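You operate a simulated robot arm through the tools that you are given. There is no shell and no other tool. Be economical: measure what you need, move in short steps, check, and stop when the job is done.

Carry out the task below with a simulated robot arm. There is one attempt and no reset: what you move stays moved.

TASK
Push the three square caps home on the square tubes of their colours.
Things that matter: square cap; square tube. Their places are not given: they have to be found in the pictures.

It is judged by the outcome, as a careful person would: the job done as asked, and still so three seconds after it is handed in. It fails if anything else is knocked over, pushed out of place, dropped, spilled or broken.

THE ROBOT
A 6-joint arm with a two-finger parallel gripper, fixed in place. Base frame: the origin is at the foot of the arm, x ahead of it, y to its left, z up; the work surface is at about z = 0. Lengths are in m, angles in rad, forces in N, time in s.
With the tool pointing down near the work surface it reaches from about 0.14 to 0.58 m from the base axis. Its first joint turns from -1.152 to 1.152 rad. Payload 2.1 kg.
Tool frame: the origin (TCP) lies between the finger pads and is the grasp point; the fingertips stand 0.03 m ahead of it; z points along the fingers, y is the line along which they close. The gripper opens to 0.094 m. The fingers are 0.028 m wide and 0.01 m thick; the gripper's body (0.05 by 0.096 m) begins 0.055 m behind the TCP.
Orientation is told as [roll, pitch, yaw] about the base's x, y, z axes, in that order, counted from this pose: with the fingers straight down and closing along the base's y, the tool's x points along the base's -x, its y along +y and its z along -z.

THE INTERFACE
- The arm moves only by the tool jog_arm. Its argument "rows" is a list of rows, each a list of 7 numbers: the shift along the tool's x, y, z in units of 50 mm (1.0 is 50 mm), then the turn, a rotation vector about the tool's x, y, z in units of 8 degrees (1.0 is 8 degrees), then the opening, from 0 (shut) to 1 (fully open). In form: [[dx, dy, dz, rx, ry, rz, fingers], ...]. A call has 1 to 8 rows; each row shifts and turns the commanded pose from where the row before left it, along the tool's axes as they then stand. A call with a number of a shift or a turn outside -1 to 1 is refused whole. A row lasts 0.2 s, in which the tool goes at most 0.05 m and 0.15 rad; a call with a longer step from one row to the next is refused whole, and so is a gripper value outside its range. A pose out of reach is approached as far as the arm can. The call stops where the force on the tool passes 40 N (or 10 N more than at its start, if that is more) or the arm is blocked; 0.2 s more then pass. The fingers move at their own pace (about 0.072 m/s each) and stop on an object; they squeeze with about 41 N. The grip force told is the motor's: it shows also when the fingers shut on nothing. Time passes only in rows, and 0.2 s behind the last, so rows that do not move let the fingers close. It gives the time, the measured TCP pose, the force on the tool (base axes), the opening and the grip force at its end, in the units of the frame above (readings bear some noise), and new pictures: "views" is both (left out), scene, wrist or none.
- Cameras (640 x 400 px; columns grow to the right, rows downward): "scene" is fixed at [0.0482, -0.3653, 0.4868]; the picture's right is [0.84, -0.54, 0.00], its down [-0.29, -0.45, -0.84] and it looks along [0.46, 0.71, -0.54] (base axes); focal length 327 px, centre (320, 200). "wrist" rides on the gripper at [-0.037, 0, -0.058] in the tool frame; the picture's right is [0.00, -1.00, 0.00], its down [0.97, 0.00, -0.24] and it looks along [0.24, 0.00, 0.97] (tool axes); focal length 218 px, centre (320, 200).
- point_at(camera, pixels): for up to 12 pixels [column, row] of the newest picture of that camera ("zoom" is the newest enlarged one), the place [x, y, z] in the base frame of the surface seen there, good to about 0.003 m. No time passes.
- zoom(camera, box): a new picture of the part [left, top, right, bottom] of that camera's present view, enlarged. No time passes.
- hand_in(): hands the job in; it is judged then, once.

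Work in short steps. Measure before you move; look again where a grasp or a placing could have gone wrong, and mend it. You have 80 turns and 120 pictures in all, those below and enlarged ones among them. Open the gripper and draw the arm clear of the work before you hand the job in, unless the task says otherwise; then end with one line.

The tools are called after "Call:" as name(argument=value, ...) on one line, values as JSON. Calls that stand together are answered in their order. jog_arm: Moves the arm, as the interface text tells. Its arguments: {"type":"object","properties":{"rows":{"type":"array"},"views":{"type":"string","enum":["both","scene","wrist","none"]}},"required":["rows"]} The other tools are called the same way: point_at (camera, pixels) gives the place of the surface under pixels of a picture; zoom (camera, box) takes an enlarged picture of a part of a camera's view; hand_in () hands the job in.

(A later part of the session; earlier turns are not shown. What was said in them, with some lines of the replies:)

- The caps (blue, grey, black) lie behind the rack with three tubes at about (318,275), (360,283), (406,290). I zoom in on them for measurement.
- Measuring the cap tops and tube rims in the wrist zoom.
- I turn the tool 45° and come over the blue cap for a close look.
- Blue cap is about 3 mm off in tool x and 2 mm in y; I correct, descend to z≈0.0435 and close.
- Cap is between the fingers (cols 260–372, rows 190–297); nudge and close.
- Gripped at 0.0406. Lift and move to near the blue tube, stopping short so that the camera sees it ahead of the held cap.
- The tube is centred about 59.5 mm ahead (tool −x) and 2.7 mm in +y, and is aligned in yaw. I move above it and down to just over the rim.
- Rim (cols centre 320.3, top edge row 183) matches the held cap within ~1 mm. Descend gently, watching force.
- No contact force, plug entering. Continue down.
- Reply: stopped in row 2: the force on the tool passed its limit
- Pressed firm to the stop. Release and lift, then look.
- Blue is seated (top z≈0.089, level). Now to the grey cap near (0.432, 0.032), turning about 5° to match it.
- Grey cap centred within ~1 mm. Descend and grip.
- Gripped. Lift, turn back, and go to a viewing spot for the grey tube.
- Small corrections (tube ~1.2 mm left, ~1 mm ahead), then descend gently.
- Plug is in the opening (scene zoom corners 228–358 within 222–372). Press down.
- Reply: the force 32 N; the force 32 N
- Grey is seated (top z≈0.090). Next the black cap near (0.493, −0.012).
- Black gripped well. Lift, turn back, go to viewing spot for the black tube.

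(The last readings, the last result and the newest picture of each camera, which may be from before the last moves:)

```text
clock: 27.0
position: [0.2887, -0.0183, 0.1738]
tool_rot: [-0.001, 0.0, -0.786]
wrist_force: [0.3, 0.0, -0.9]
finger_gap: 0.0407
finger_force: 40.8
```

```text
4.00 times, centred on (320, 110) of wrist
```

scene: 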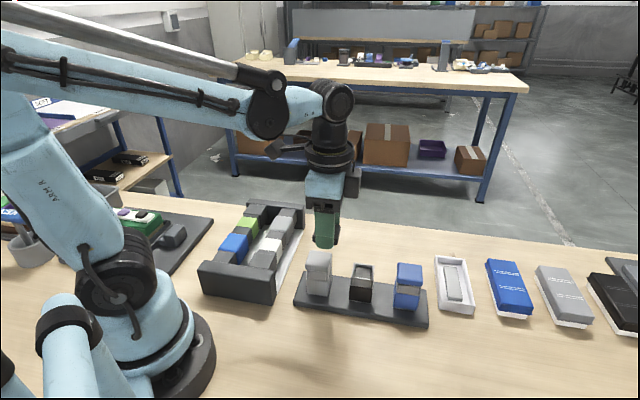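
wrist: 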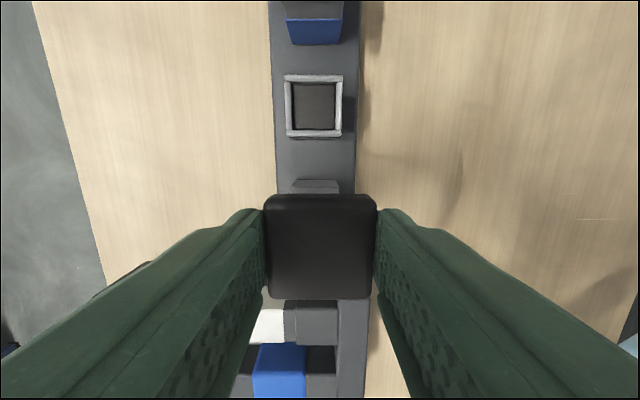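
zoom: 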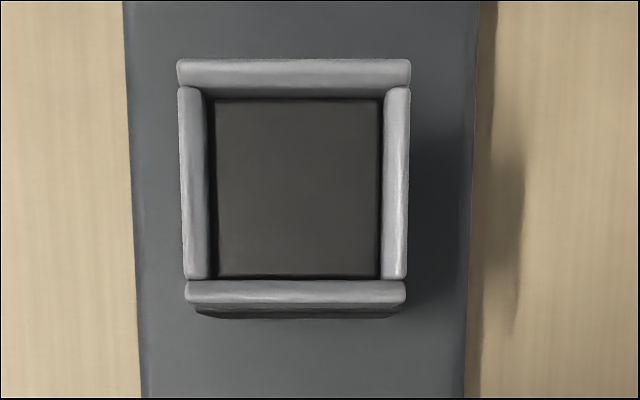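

Call:
jog_arm(rows=[[-0.632, 0.043, 0, 0, 0, 0, 0.2], [-0.632, 0.043, 0, 0, 0, 0, 0.2], [0, 0, 0.5, 0, 0, 0, 0.2], [0, 0, 0.41, 0, 0, 0, 0.2], [0, 0, 0, 0, 0, 0, 0.2]], views="wrist")

Call:
zoom(camera="scene", box=[337, 240, 387, 285])

Call:
zoom(camera="wrist", box=[280, 160, 360, 210])

```text
clock: 28.2
position: [0.3406, -0.058, 0.1281]
tool_rot: [-0.002, 0.0, -0.787]
wrist_force: [0.0, -0.3, -1.0]
finger_gap: 0.0406
finger_force: 40.9
```

wrist: 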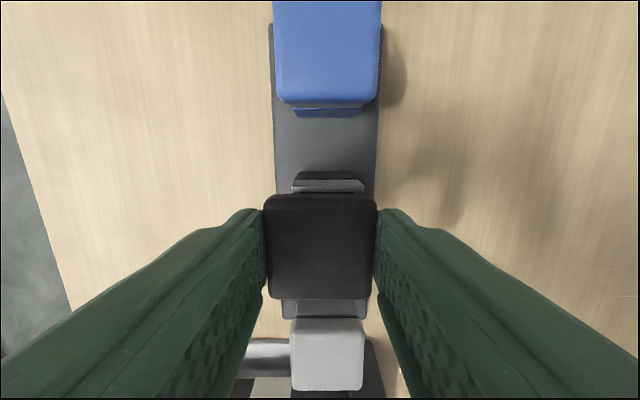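

```text
8.89 times, centred on (362, 262) of scene
```

zoom: 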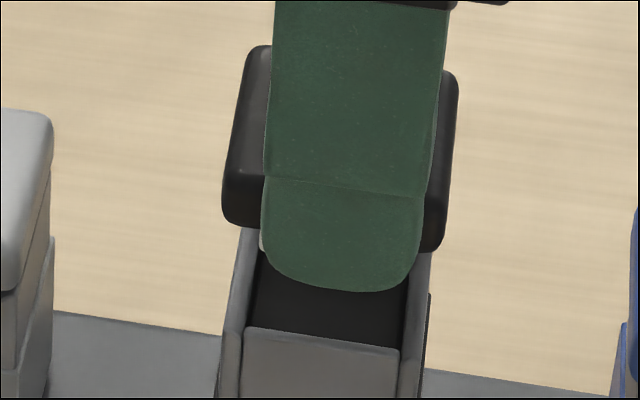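

```text
8.00 times, centred on (320, 185) of wrist
```

zoom: 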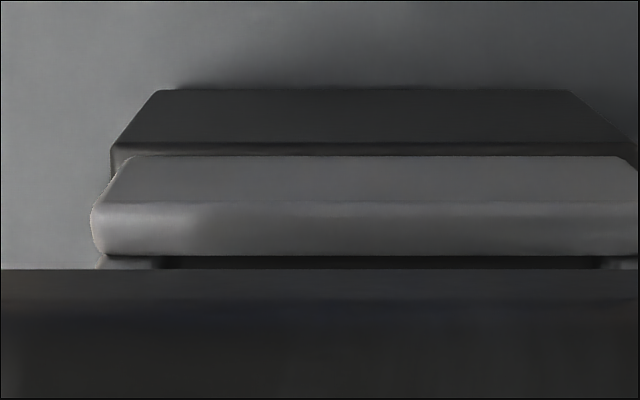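

The tube now shows ~8 px right of the cap (arm was still settling in the last view). Correct −4 mm in y, +0.8 mm in x and look again.

Call:
jog_arm(rows=[[0.016, -0.082, 0, 0, 0, 0, 0.2], [0, 0, 0, 0, 0, 0, 0.2], [0, 0, 0, 0, 0, 0, 0.2]], views="none")

Call:
zoom(camera="wrist", box=[270, 155, 370, 217])

Call:
zoom(camera="scene", box=[337, 240, 387, 285])

```text
clock: 29.0
position: [0.3374, -0.061, 0.1274]
tool_rot: [-0.001, 0.0, -0.786]
wrist_force: [0.2, -0.5, -0.7]
finger_gap: 0.0408
finger_force: 41.3
```

```text
6.40 times, centred on (320, 186) of wrist
```

zoom: 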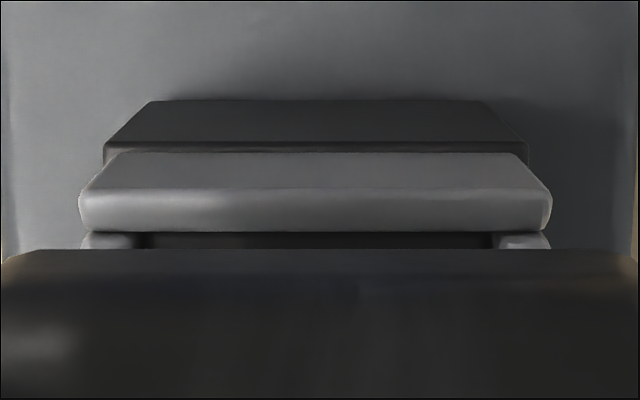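

```text
8.89 times, centred on (362, 262) of scene
```

zoom: 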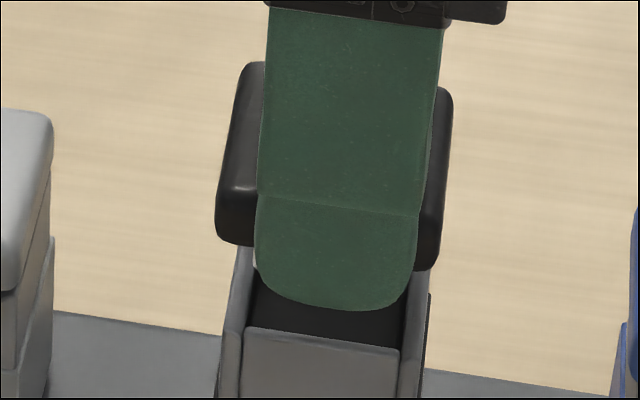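

Aligned (rim centre col 319.2). Descend.

Call:
jog_arm(rows=[[0, 0.006, 0.08, 0, 0, 0, 0.2], [0, 0, 0.08, 0, 0, 0, 0.2], [0, 0, 0.06, 0, 0, 0, 0.2], [0, 0, 0, 0, 0, 0, 0.2]], views="none")

Call:
zoom(camera="scene", box=[337, 240, 387, 285])

```text
clock: 30.0
position: [0.3369, -0.0627, 0.1154]
tool_rot: [-0.002, 0.002, -0.784]
wrist_force: [1.0, -0.2, 0.4]
finger_gap: 0.0408
finger_force: 40.9
```

```text
8.89 times, centred on (362, 262) of scene
```

zoom: 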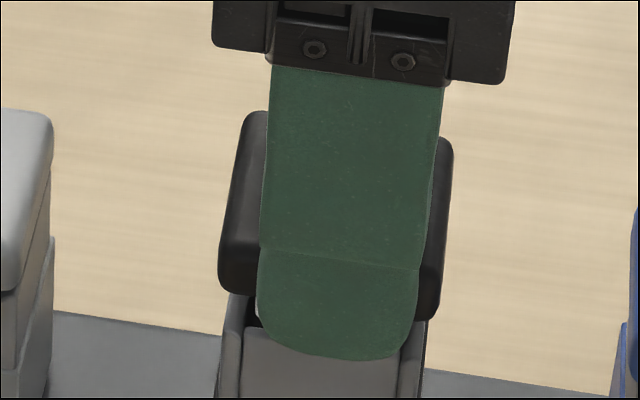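

No contact force, plug inside. Press home.

Call:
jog_arm(rows=[[0, 0, 0.06, 0, 0, 0, 0.2], [0, 0, 0.05, 0, 0, 0, 0.2], [0, 0, 0.05, 0, 0, 0, 0.2], [0, 0, 0.04, 0, 0, 0, 0.2], [0, 0, 0.04, 0, 0, 0, 0.2]], views="none")

Call:
zoom(camera="scene", box=[337, 240, 387, 285])

```text
clock: 31.2
position: [0.3374, -0.0629, 0.103]
tool_rot: [0.0, -0.002, -0.786]
wrist_force: [0.1, 1.0, 31.2]
finger_gap: 0.0406
finger_force: 41.2
```

```text
8.89 times, centred on (362, 262) of scene
```

zoom: 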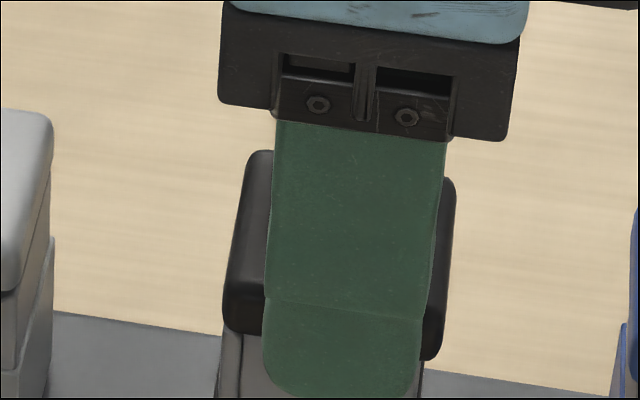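

Call:
jog_arm(rows=[[0, 0, 0, 0, 0, 0, 0.6], [0, 0, 0, 0, 0, 0, 0.6], [0, 0, -0.5, 0, 0, 0, 0.6], [0, 0, -0.9, 0, 0, 0, 0.6], [0, 0, -0.6, 0, 0, 0, 0.6], [0.8, 0.5, 0, 0, 0, 0, 0.6], [0.8, 0.5, 0, 0, 0, 0, 0.6], [0, 0, 0, 0, 0, 0, 0.6]])

Call:
zoom(camera="scene", box=[290, 240, 440, 330])

Call:
point_at(camera="scene", pixels=[[320, 260], [363, 267], [408, 272], [356, 264], [370, 264], [360, 273]])

```text
clock: 33.0
position: [0.3187, 0.0268, 0.2021]
tool_rot: [-0.002, 0.002, -0.784]
wrist_force: [0.1, 1.1, -0.4]
finger_gap: 0.0563
finger_force: 0.0
```

scene: 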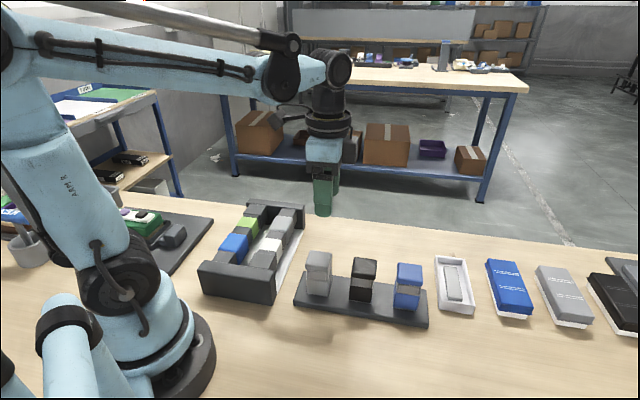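
wrist: 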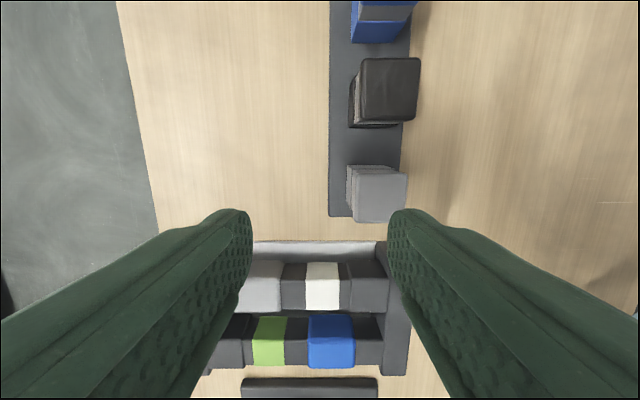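

```text
4.27 times, centred on (365, 285) of scene
```

zoom: 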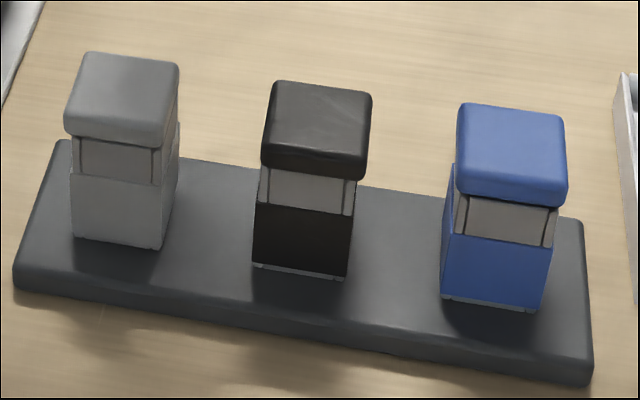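

```text
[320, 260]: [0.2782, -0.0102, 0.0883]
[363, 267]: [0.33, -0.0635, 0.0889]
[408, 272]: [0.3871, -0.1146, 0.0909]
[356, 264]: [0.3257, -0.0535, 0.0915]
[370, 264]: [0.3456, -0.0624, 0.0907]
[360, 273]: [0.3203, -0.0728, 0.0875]
```

All three are on; I check each seam closely.

Call:
zoom(camera="scene", box=[390, 260, 430, 310])

Call:
zoom(camera="scene", box=[345, 255, 385, 305])

Call:
zoom(camera="scene", box=[300, 248, 340, 298])

```text
8.00 times, centred on (410, 285) of scene
```

zoom: 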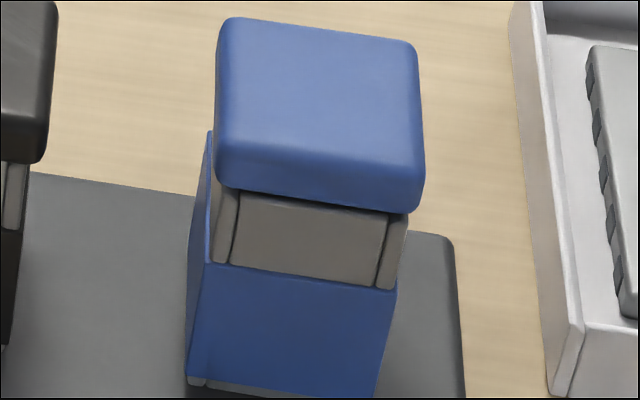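

```text
8.00 times, centred on (365, 280) of scene
```

zoom: 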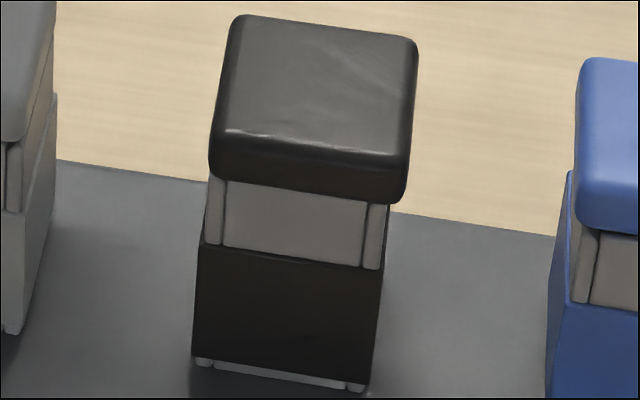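

```text
8.00 times, centred on (320, 273) of scene
```

zoom: 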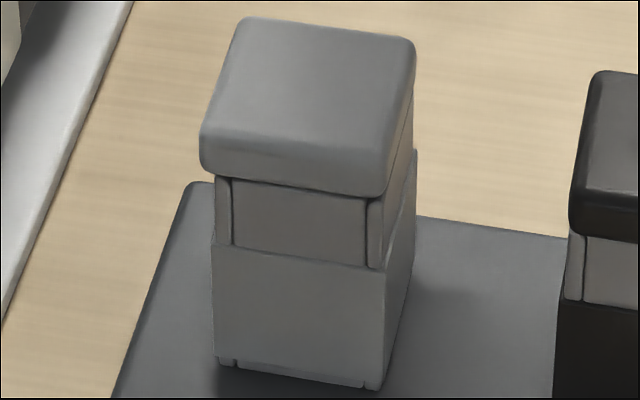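

Blue looks ~1 mm prouder than the others (more collar showing). I shut the fingers and press it from above at its centre.

Call:
jog_arm(rows=[[-0.762, -0.244, 0, 0, 0, 0, 0], [-0.762, -0.244, 0, 0, 0, 0, 0], [-0.762, -0.244, 0, 0, 0, 0, 0], [-0.762, -0.244, 0, 0, 0, 0, 0], [0, 0, 0.7, 0, 0, 0, 0], [0, 0, 0.6, 0, 0, 0, 0], [0, 0, 0, 0, 0, 0, 0]])

```text
clock: 34.6
position: [0.3902, -0.1154, 0.1384]
tool_rot: [-0.003, 0.0, -0.787]
wrist_force: [-0.2, -1.0, -0.6]
finger_gap: 0.0001
finger_force: 33.2
```

scene: 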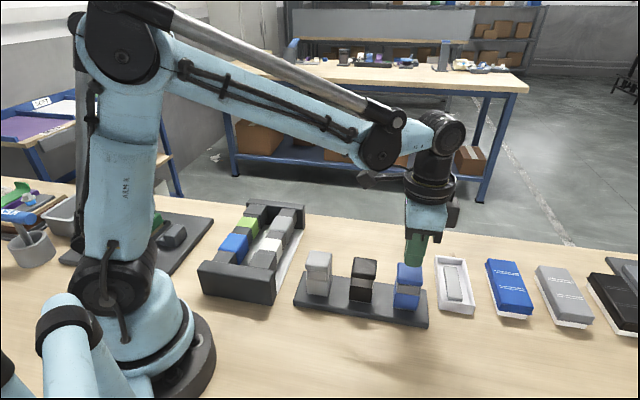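
wrist: 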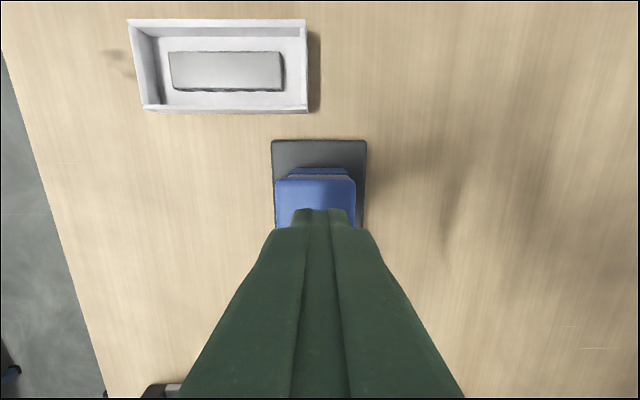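

Call:
jog_arm(rows=[[0, 0, 0.2, 0, 0, 0, 0], [0, 0, 0.1, 0, 0, 0, 0], [0, 0, 0.04, 0, 0, 0, 0], [0, 0, 0.04, 0, 0, 0, 0], [0, 0, 0.04, 0, 0, 0, 0], [0, 0, 0.04, 0, 0, 0, 0], [0, 0, 0.04, 0, 0, 0, 0]], views="none")

Call:
zoom(camera="scene", box=[390, 260, 430, 310])

```text
clock: 35.8
position: [0.3895, -0.1147, 0.1197]
tool_rot: [-0.001, 0.0, -0.787]
wrist_force: [-1.1, 0.6, 12.5]
finger_gap: 0.0002
finger_force: 33.3
stopped in row 6: the force on the tool passed its limit (the readings are from after the stop); the commanded pose is now the measured one
```

```text
8.00 times, centred on (410, 285) of scene
```

zoom: 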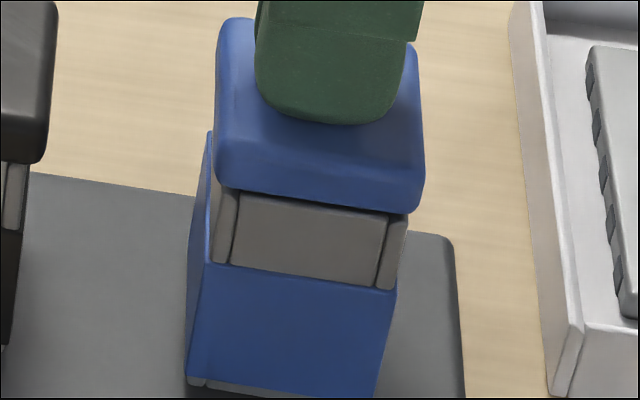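

Blue does not move at 40 N (top z≈0.090), so it is home. I press black the same way to compare.

Call:
jog_arm(rows=[[0, 0, -0.6, 0, 0, 0, 0], [0.75, 0, 0, 0, 0, 0, 0], [0.75, 0, 0, 0, 0, 0, 0], [0, 0, 0.35, 0, 0, 0, 0], [0, 0, 0.15, 0, 0, 0, 0], [0, 0, 0.05, 0, 0, 0, 0], [0, 0, 0.04, 0, 0, 0, 0], [0, 0, 0.04, 0, 0, 0, 0]], views="none")

Call:
zoom(camera="scene", box=[345, 255, 385, 305])

```text
clock: 37.5
position: [0.3395, -0.0632, 0.12]
tool_rot: [-0.005, 0.0, -0.785]
wrist_force: [-1.7, 1.0, 12.6]
finger_gap: 0.0002
finger_force: 32.8
stopped in row 8: the force on the tool passed its limit (the readings are from after the stop); the commanded pose is now the measured one
```

```text
8.00 times, centred on (365, 280) of scene
```

zoom: 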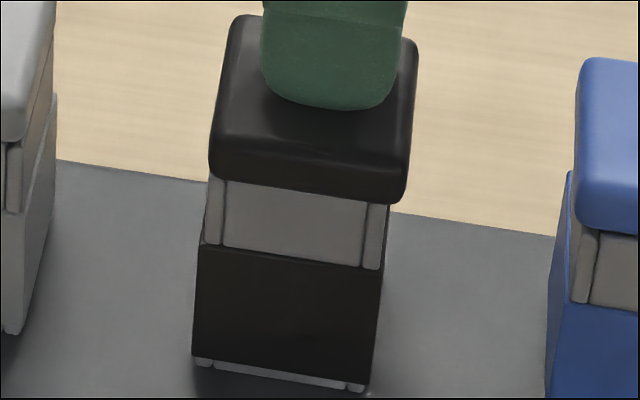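

Same height as blue; press grey too.

Call:
jog_arm(rows=[[0, 0, -0.6, 0, 0, 0, 0], [0.78, 0, 0, 0, 0, 0, 0], [0.78, 0, 0, 0, 0, 0, 0], [0, 0, 0.35, 0, 0, 0, 0], [0, 0, 0.15, 0, 0, 0, 0], [0, 0, 0.05, 0, 0, 0, 0], [0, 0, 0.04, 0, 0, 0, 0], [0, 0, 0.04, 0, 0, 0, 0]], views="scene")

```text
clock: 39.4
position: [0.2839, -0.0076, 0.1207]
tool_rot: [-0.006, 0.0, -0.784]
wrist_force: [-1.4, -0.7, 11.7]
finger_gap: 0.0
finger_force: 33.1
stopped in row 8: the force on the tool passed its limit (the readings are from after the stop); the commanded pose is now the measured one
```

scene: 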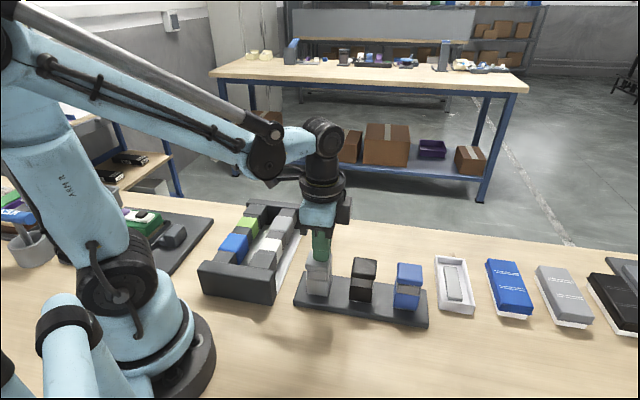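

All three stop at the same height. Lift clear, open, and take a last look.

Call:
jog_arm(rows=[[0, 0, -0.7, 0, 0, 0, 0], [0, 0, -0.9, 0, 0, 0, 0], [0, 0, -0.9, 0, 0, 0, 0], [0, 0.8, -0.3, 0, 0, 0, 0.6], [0, 0.8, 0, 0, 0, 0, 0.6], [0, 0, 0, 0, 0, 0, 0.6], [0, 0, 0, 0, 0, 0, 0.6]])

Call:
zoom(camera="scene", box=[290, 240, 440, 330])

```text
clock: 41.0
position: [0.3421, 0.0468, 0.2633]
tool_rot: [-0.004, 0.001, -0.785]
wrist_force: [-0.3, -0.6, 1.0]
finger_gap: 0.0566
finger_force: 0.0
```

scene: 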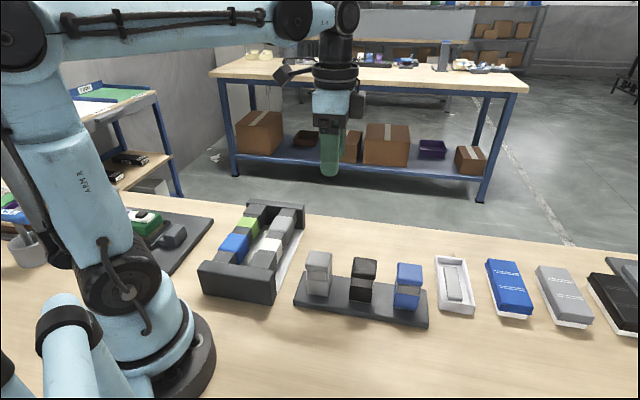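
wrist: 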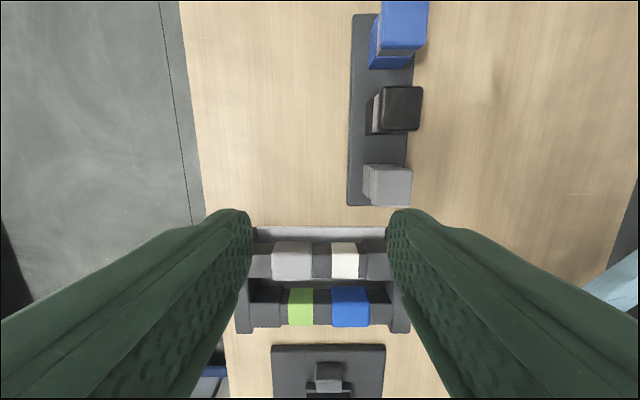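

```text
4.27 times, centred on (365, 285) of scene
```

zoom: 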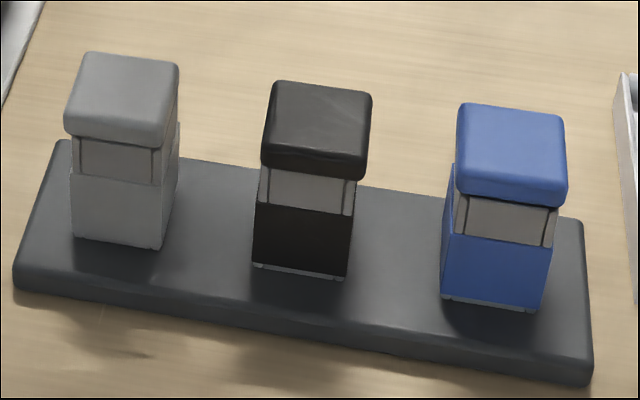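

All caps are seated, the arm is clear and nothing else has moved, so I hand in.

Call:
hand_in()

```text
The job is handed in.
```

The blue, grey and black caps are pushed home on the tubes of their own colours; each held firm at about 40 N, and the arm is drawn clear with the gripper open.
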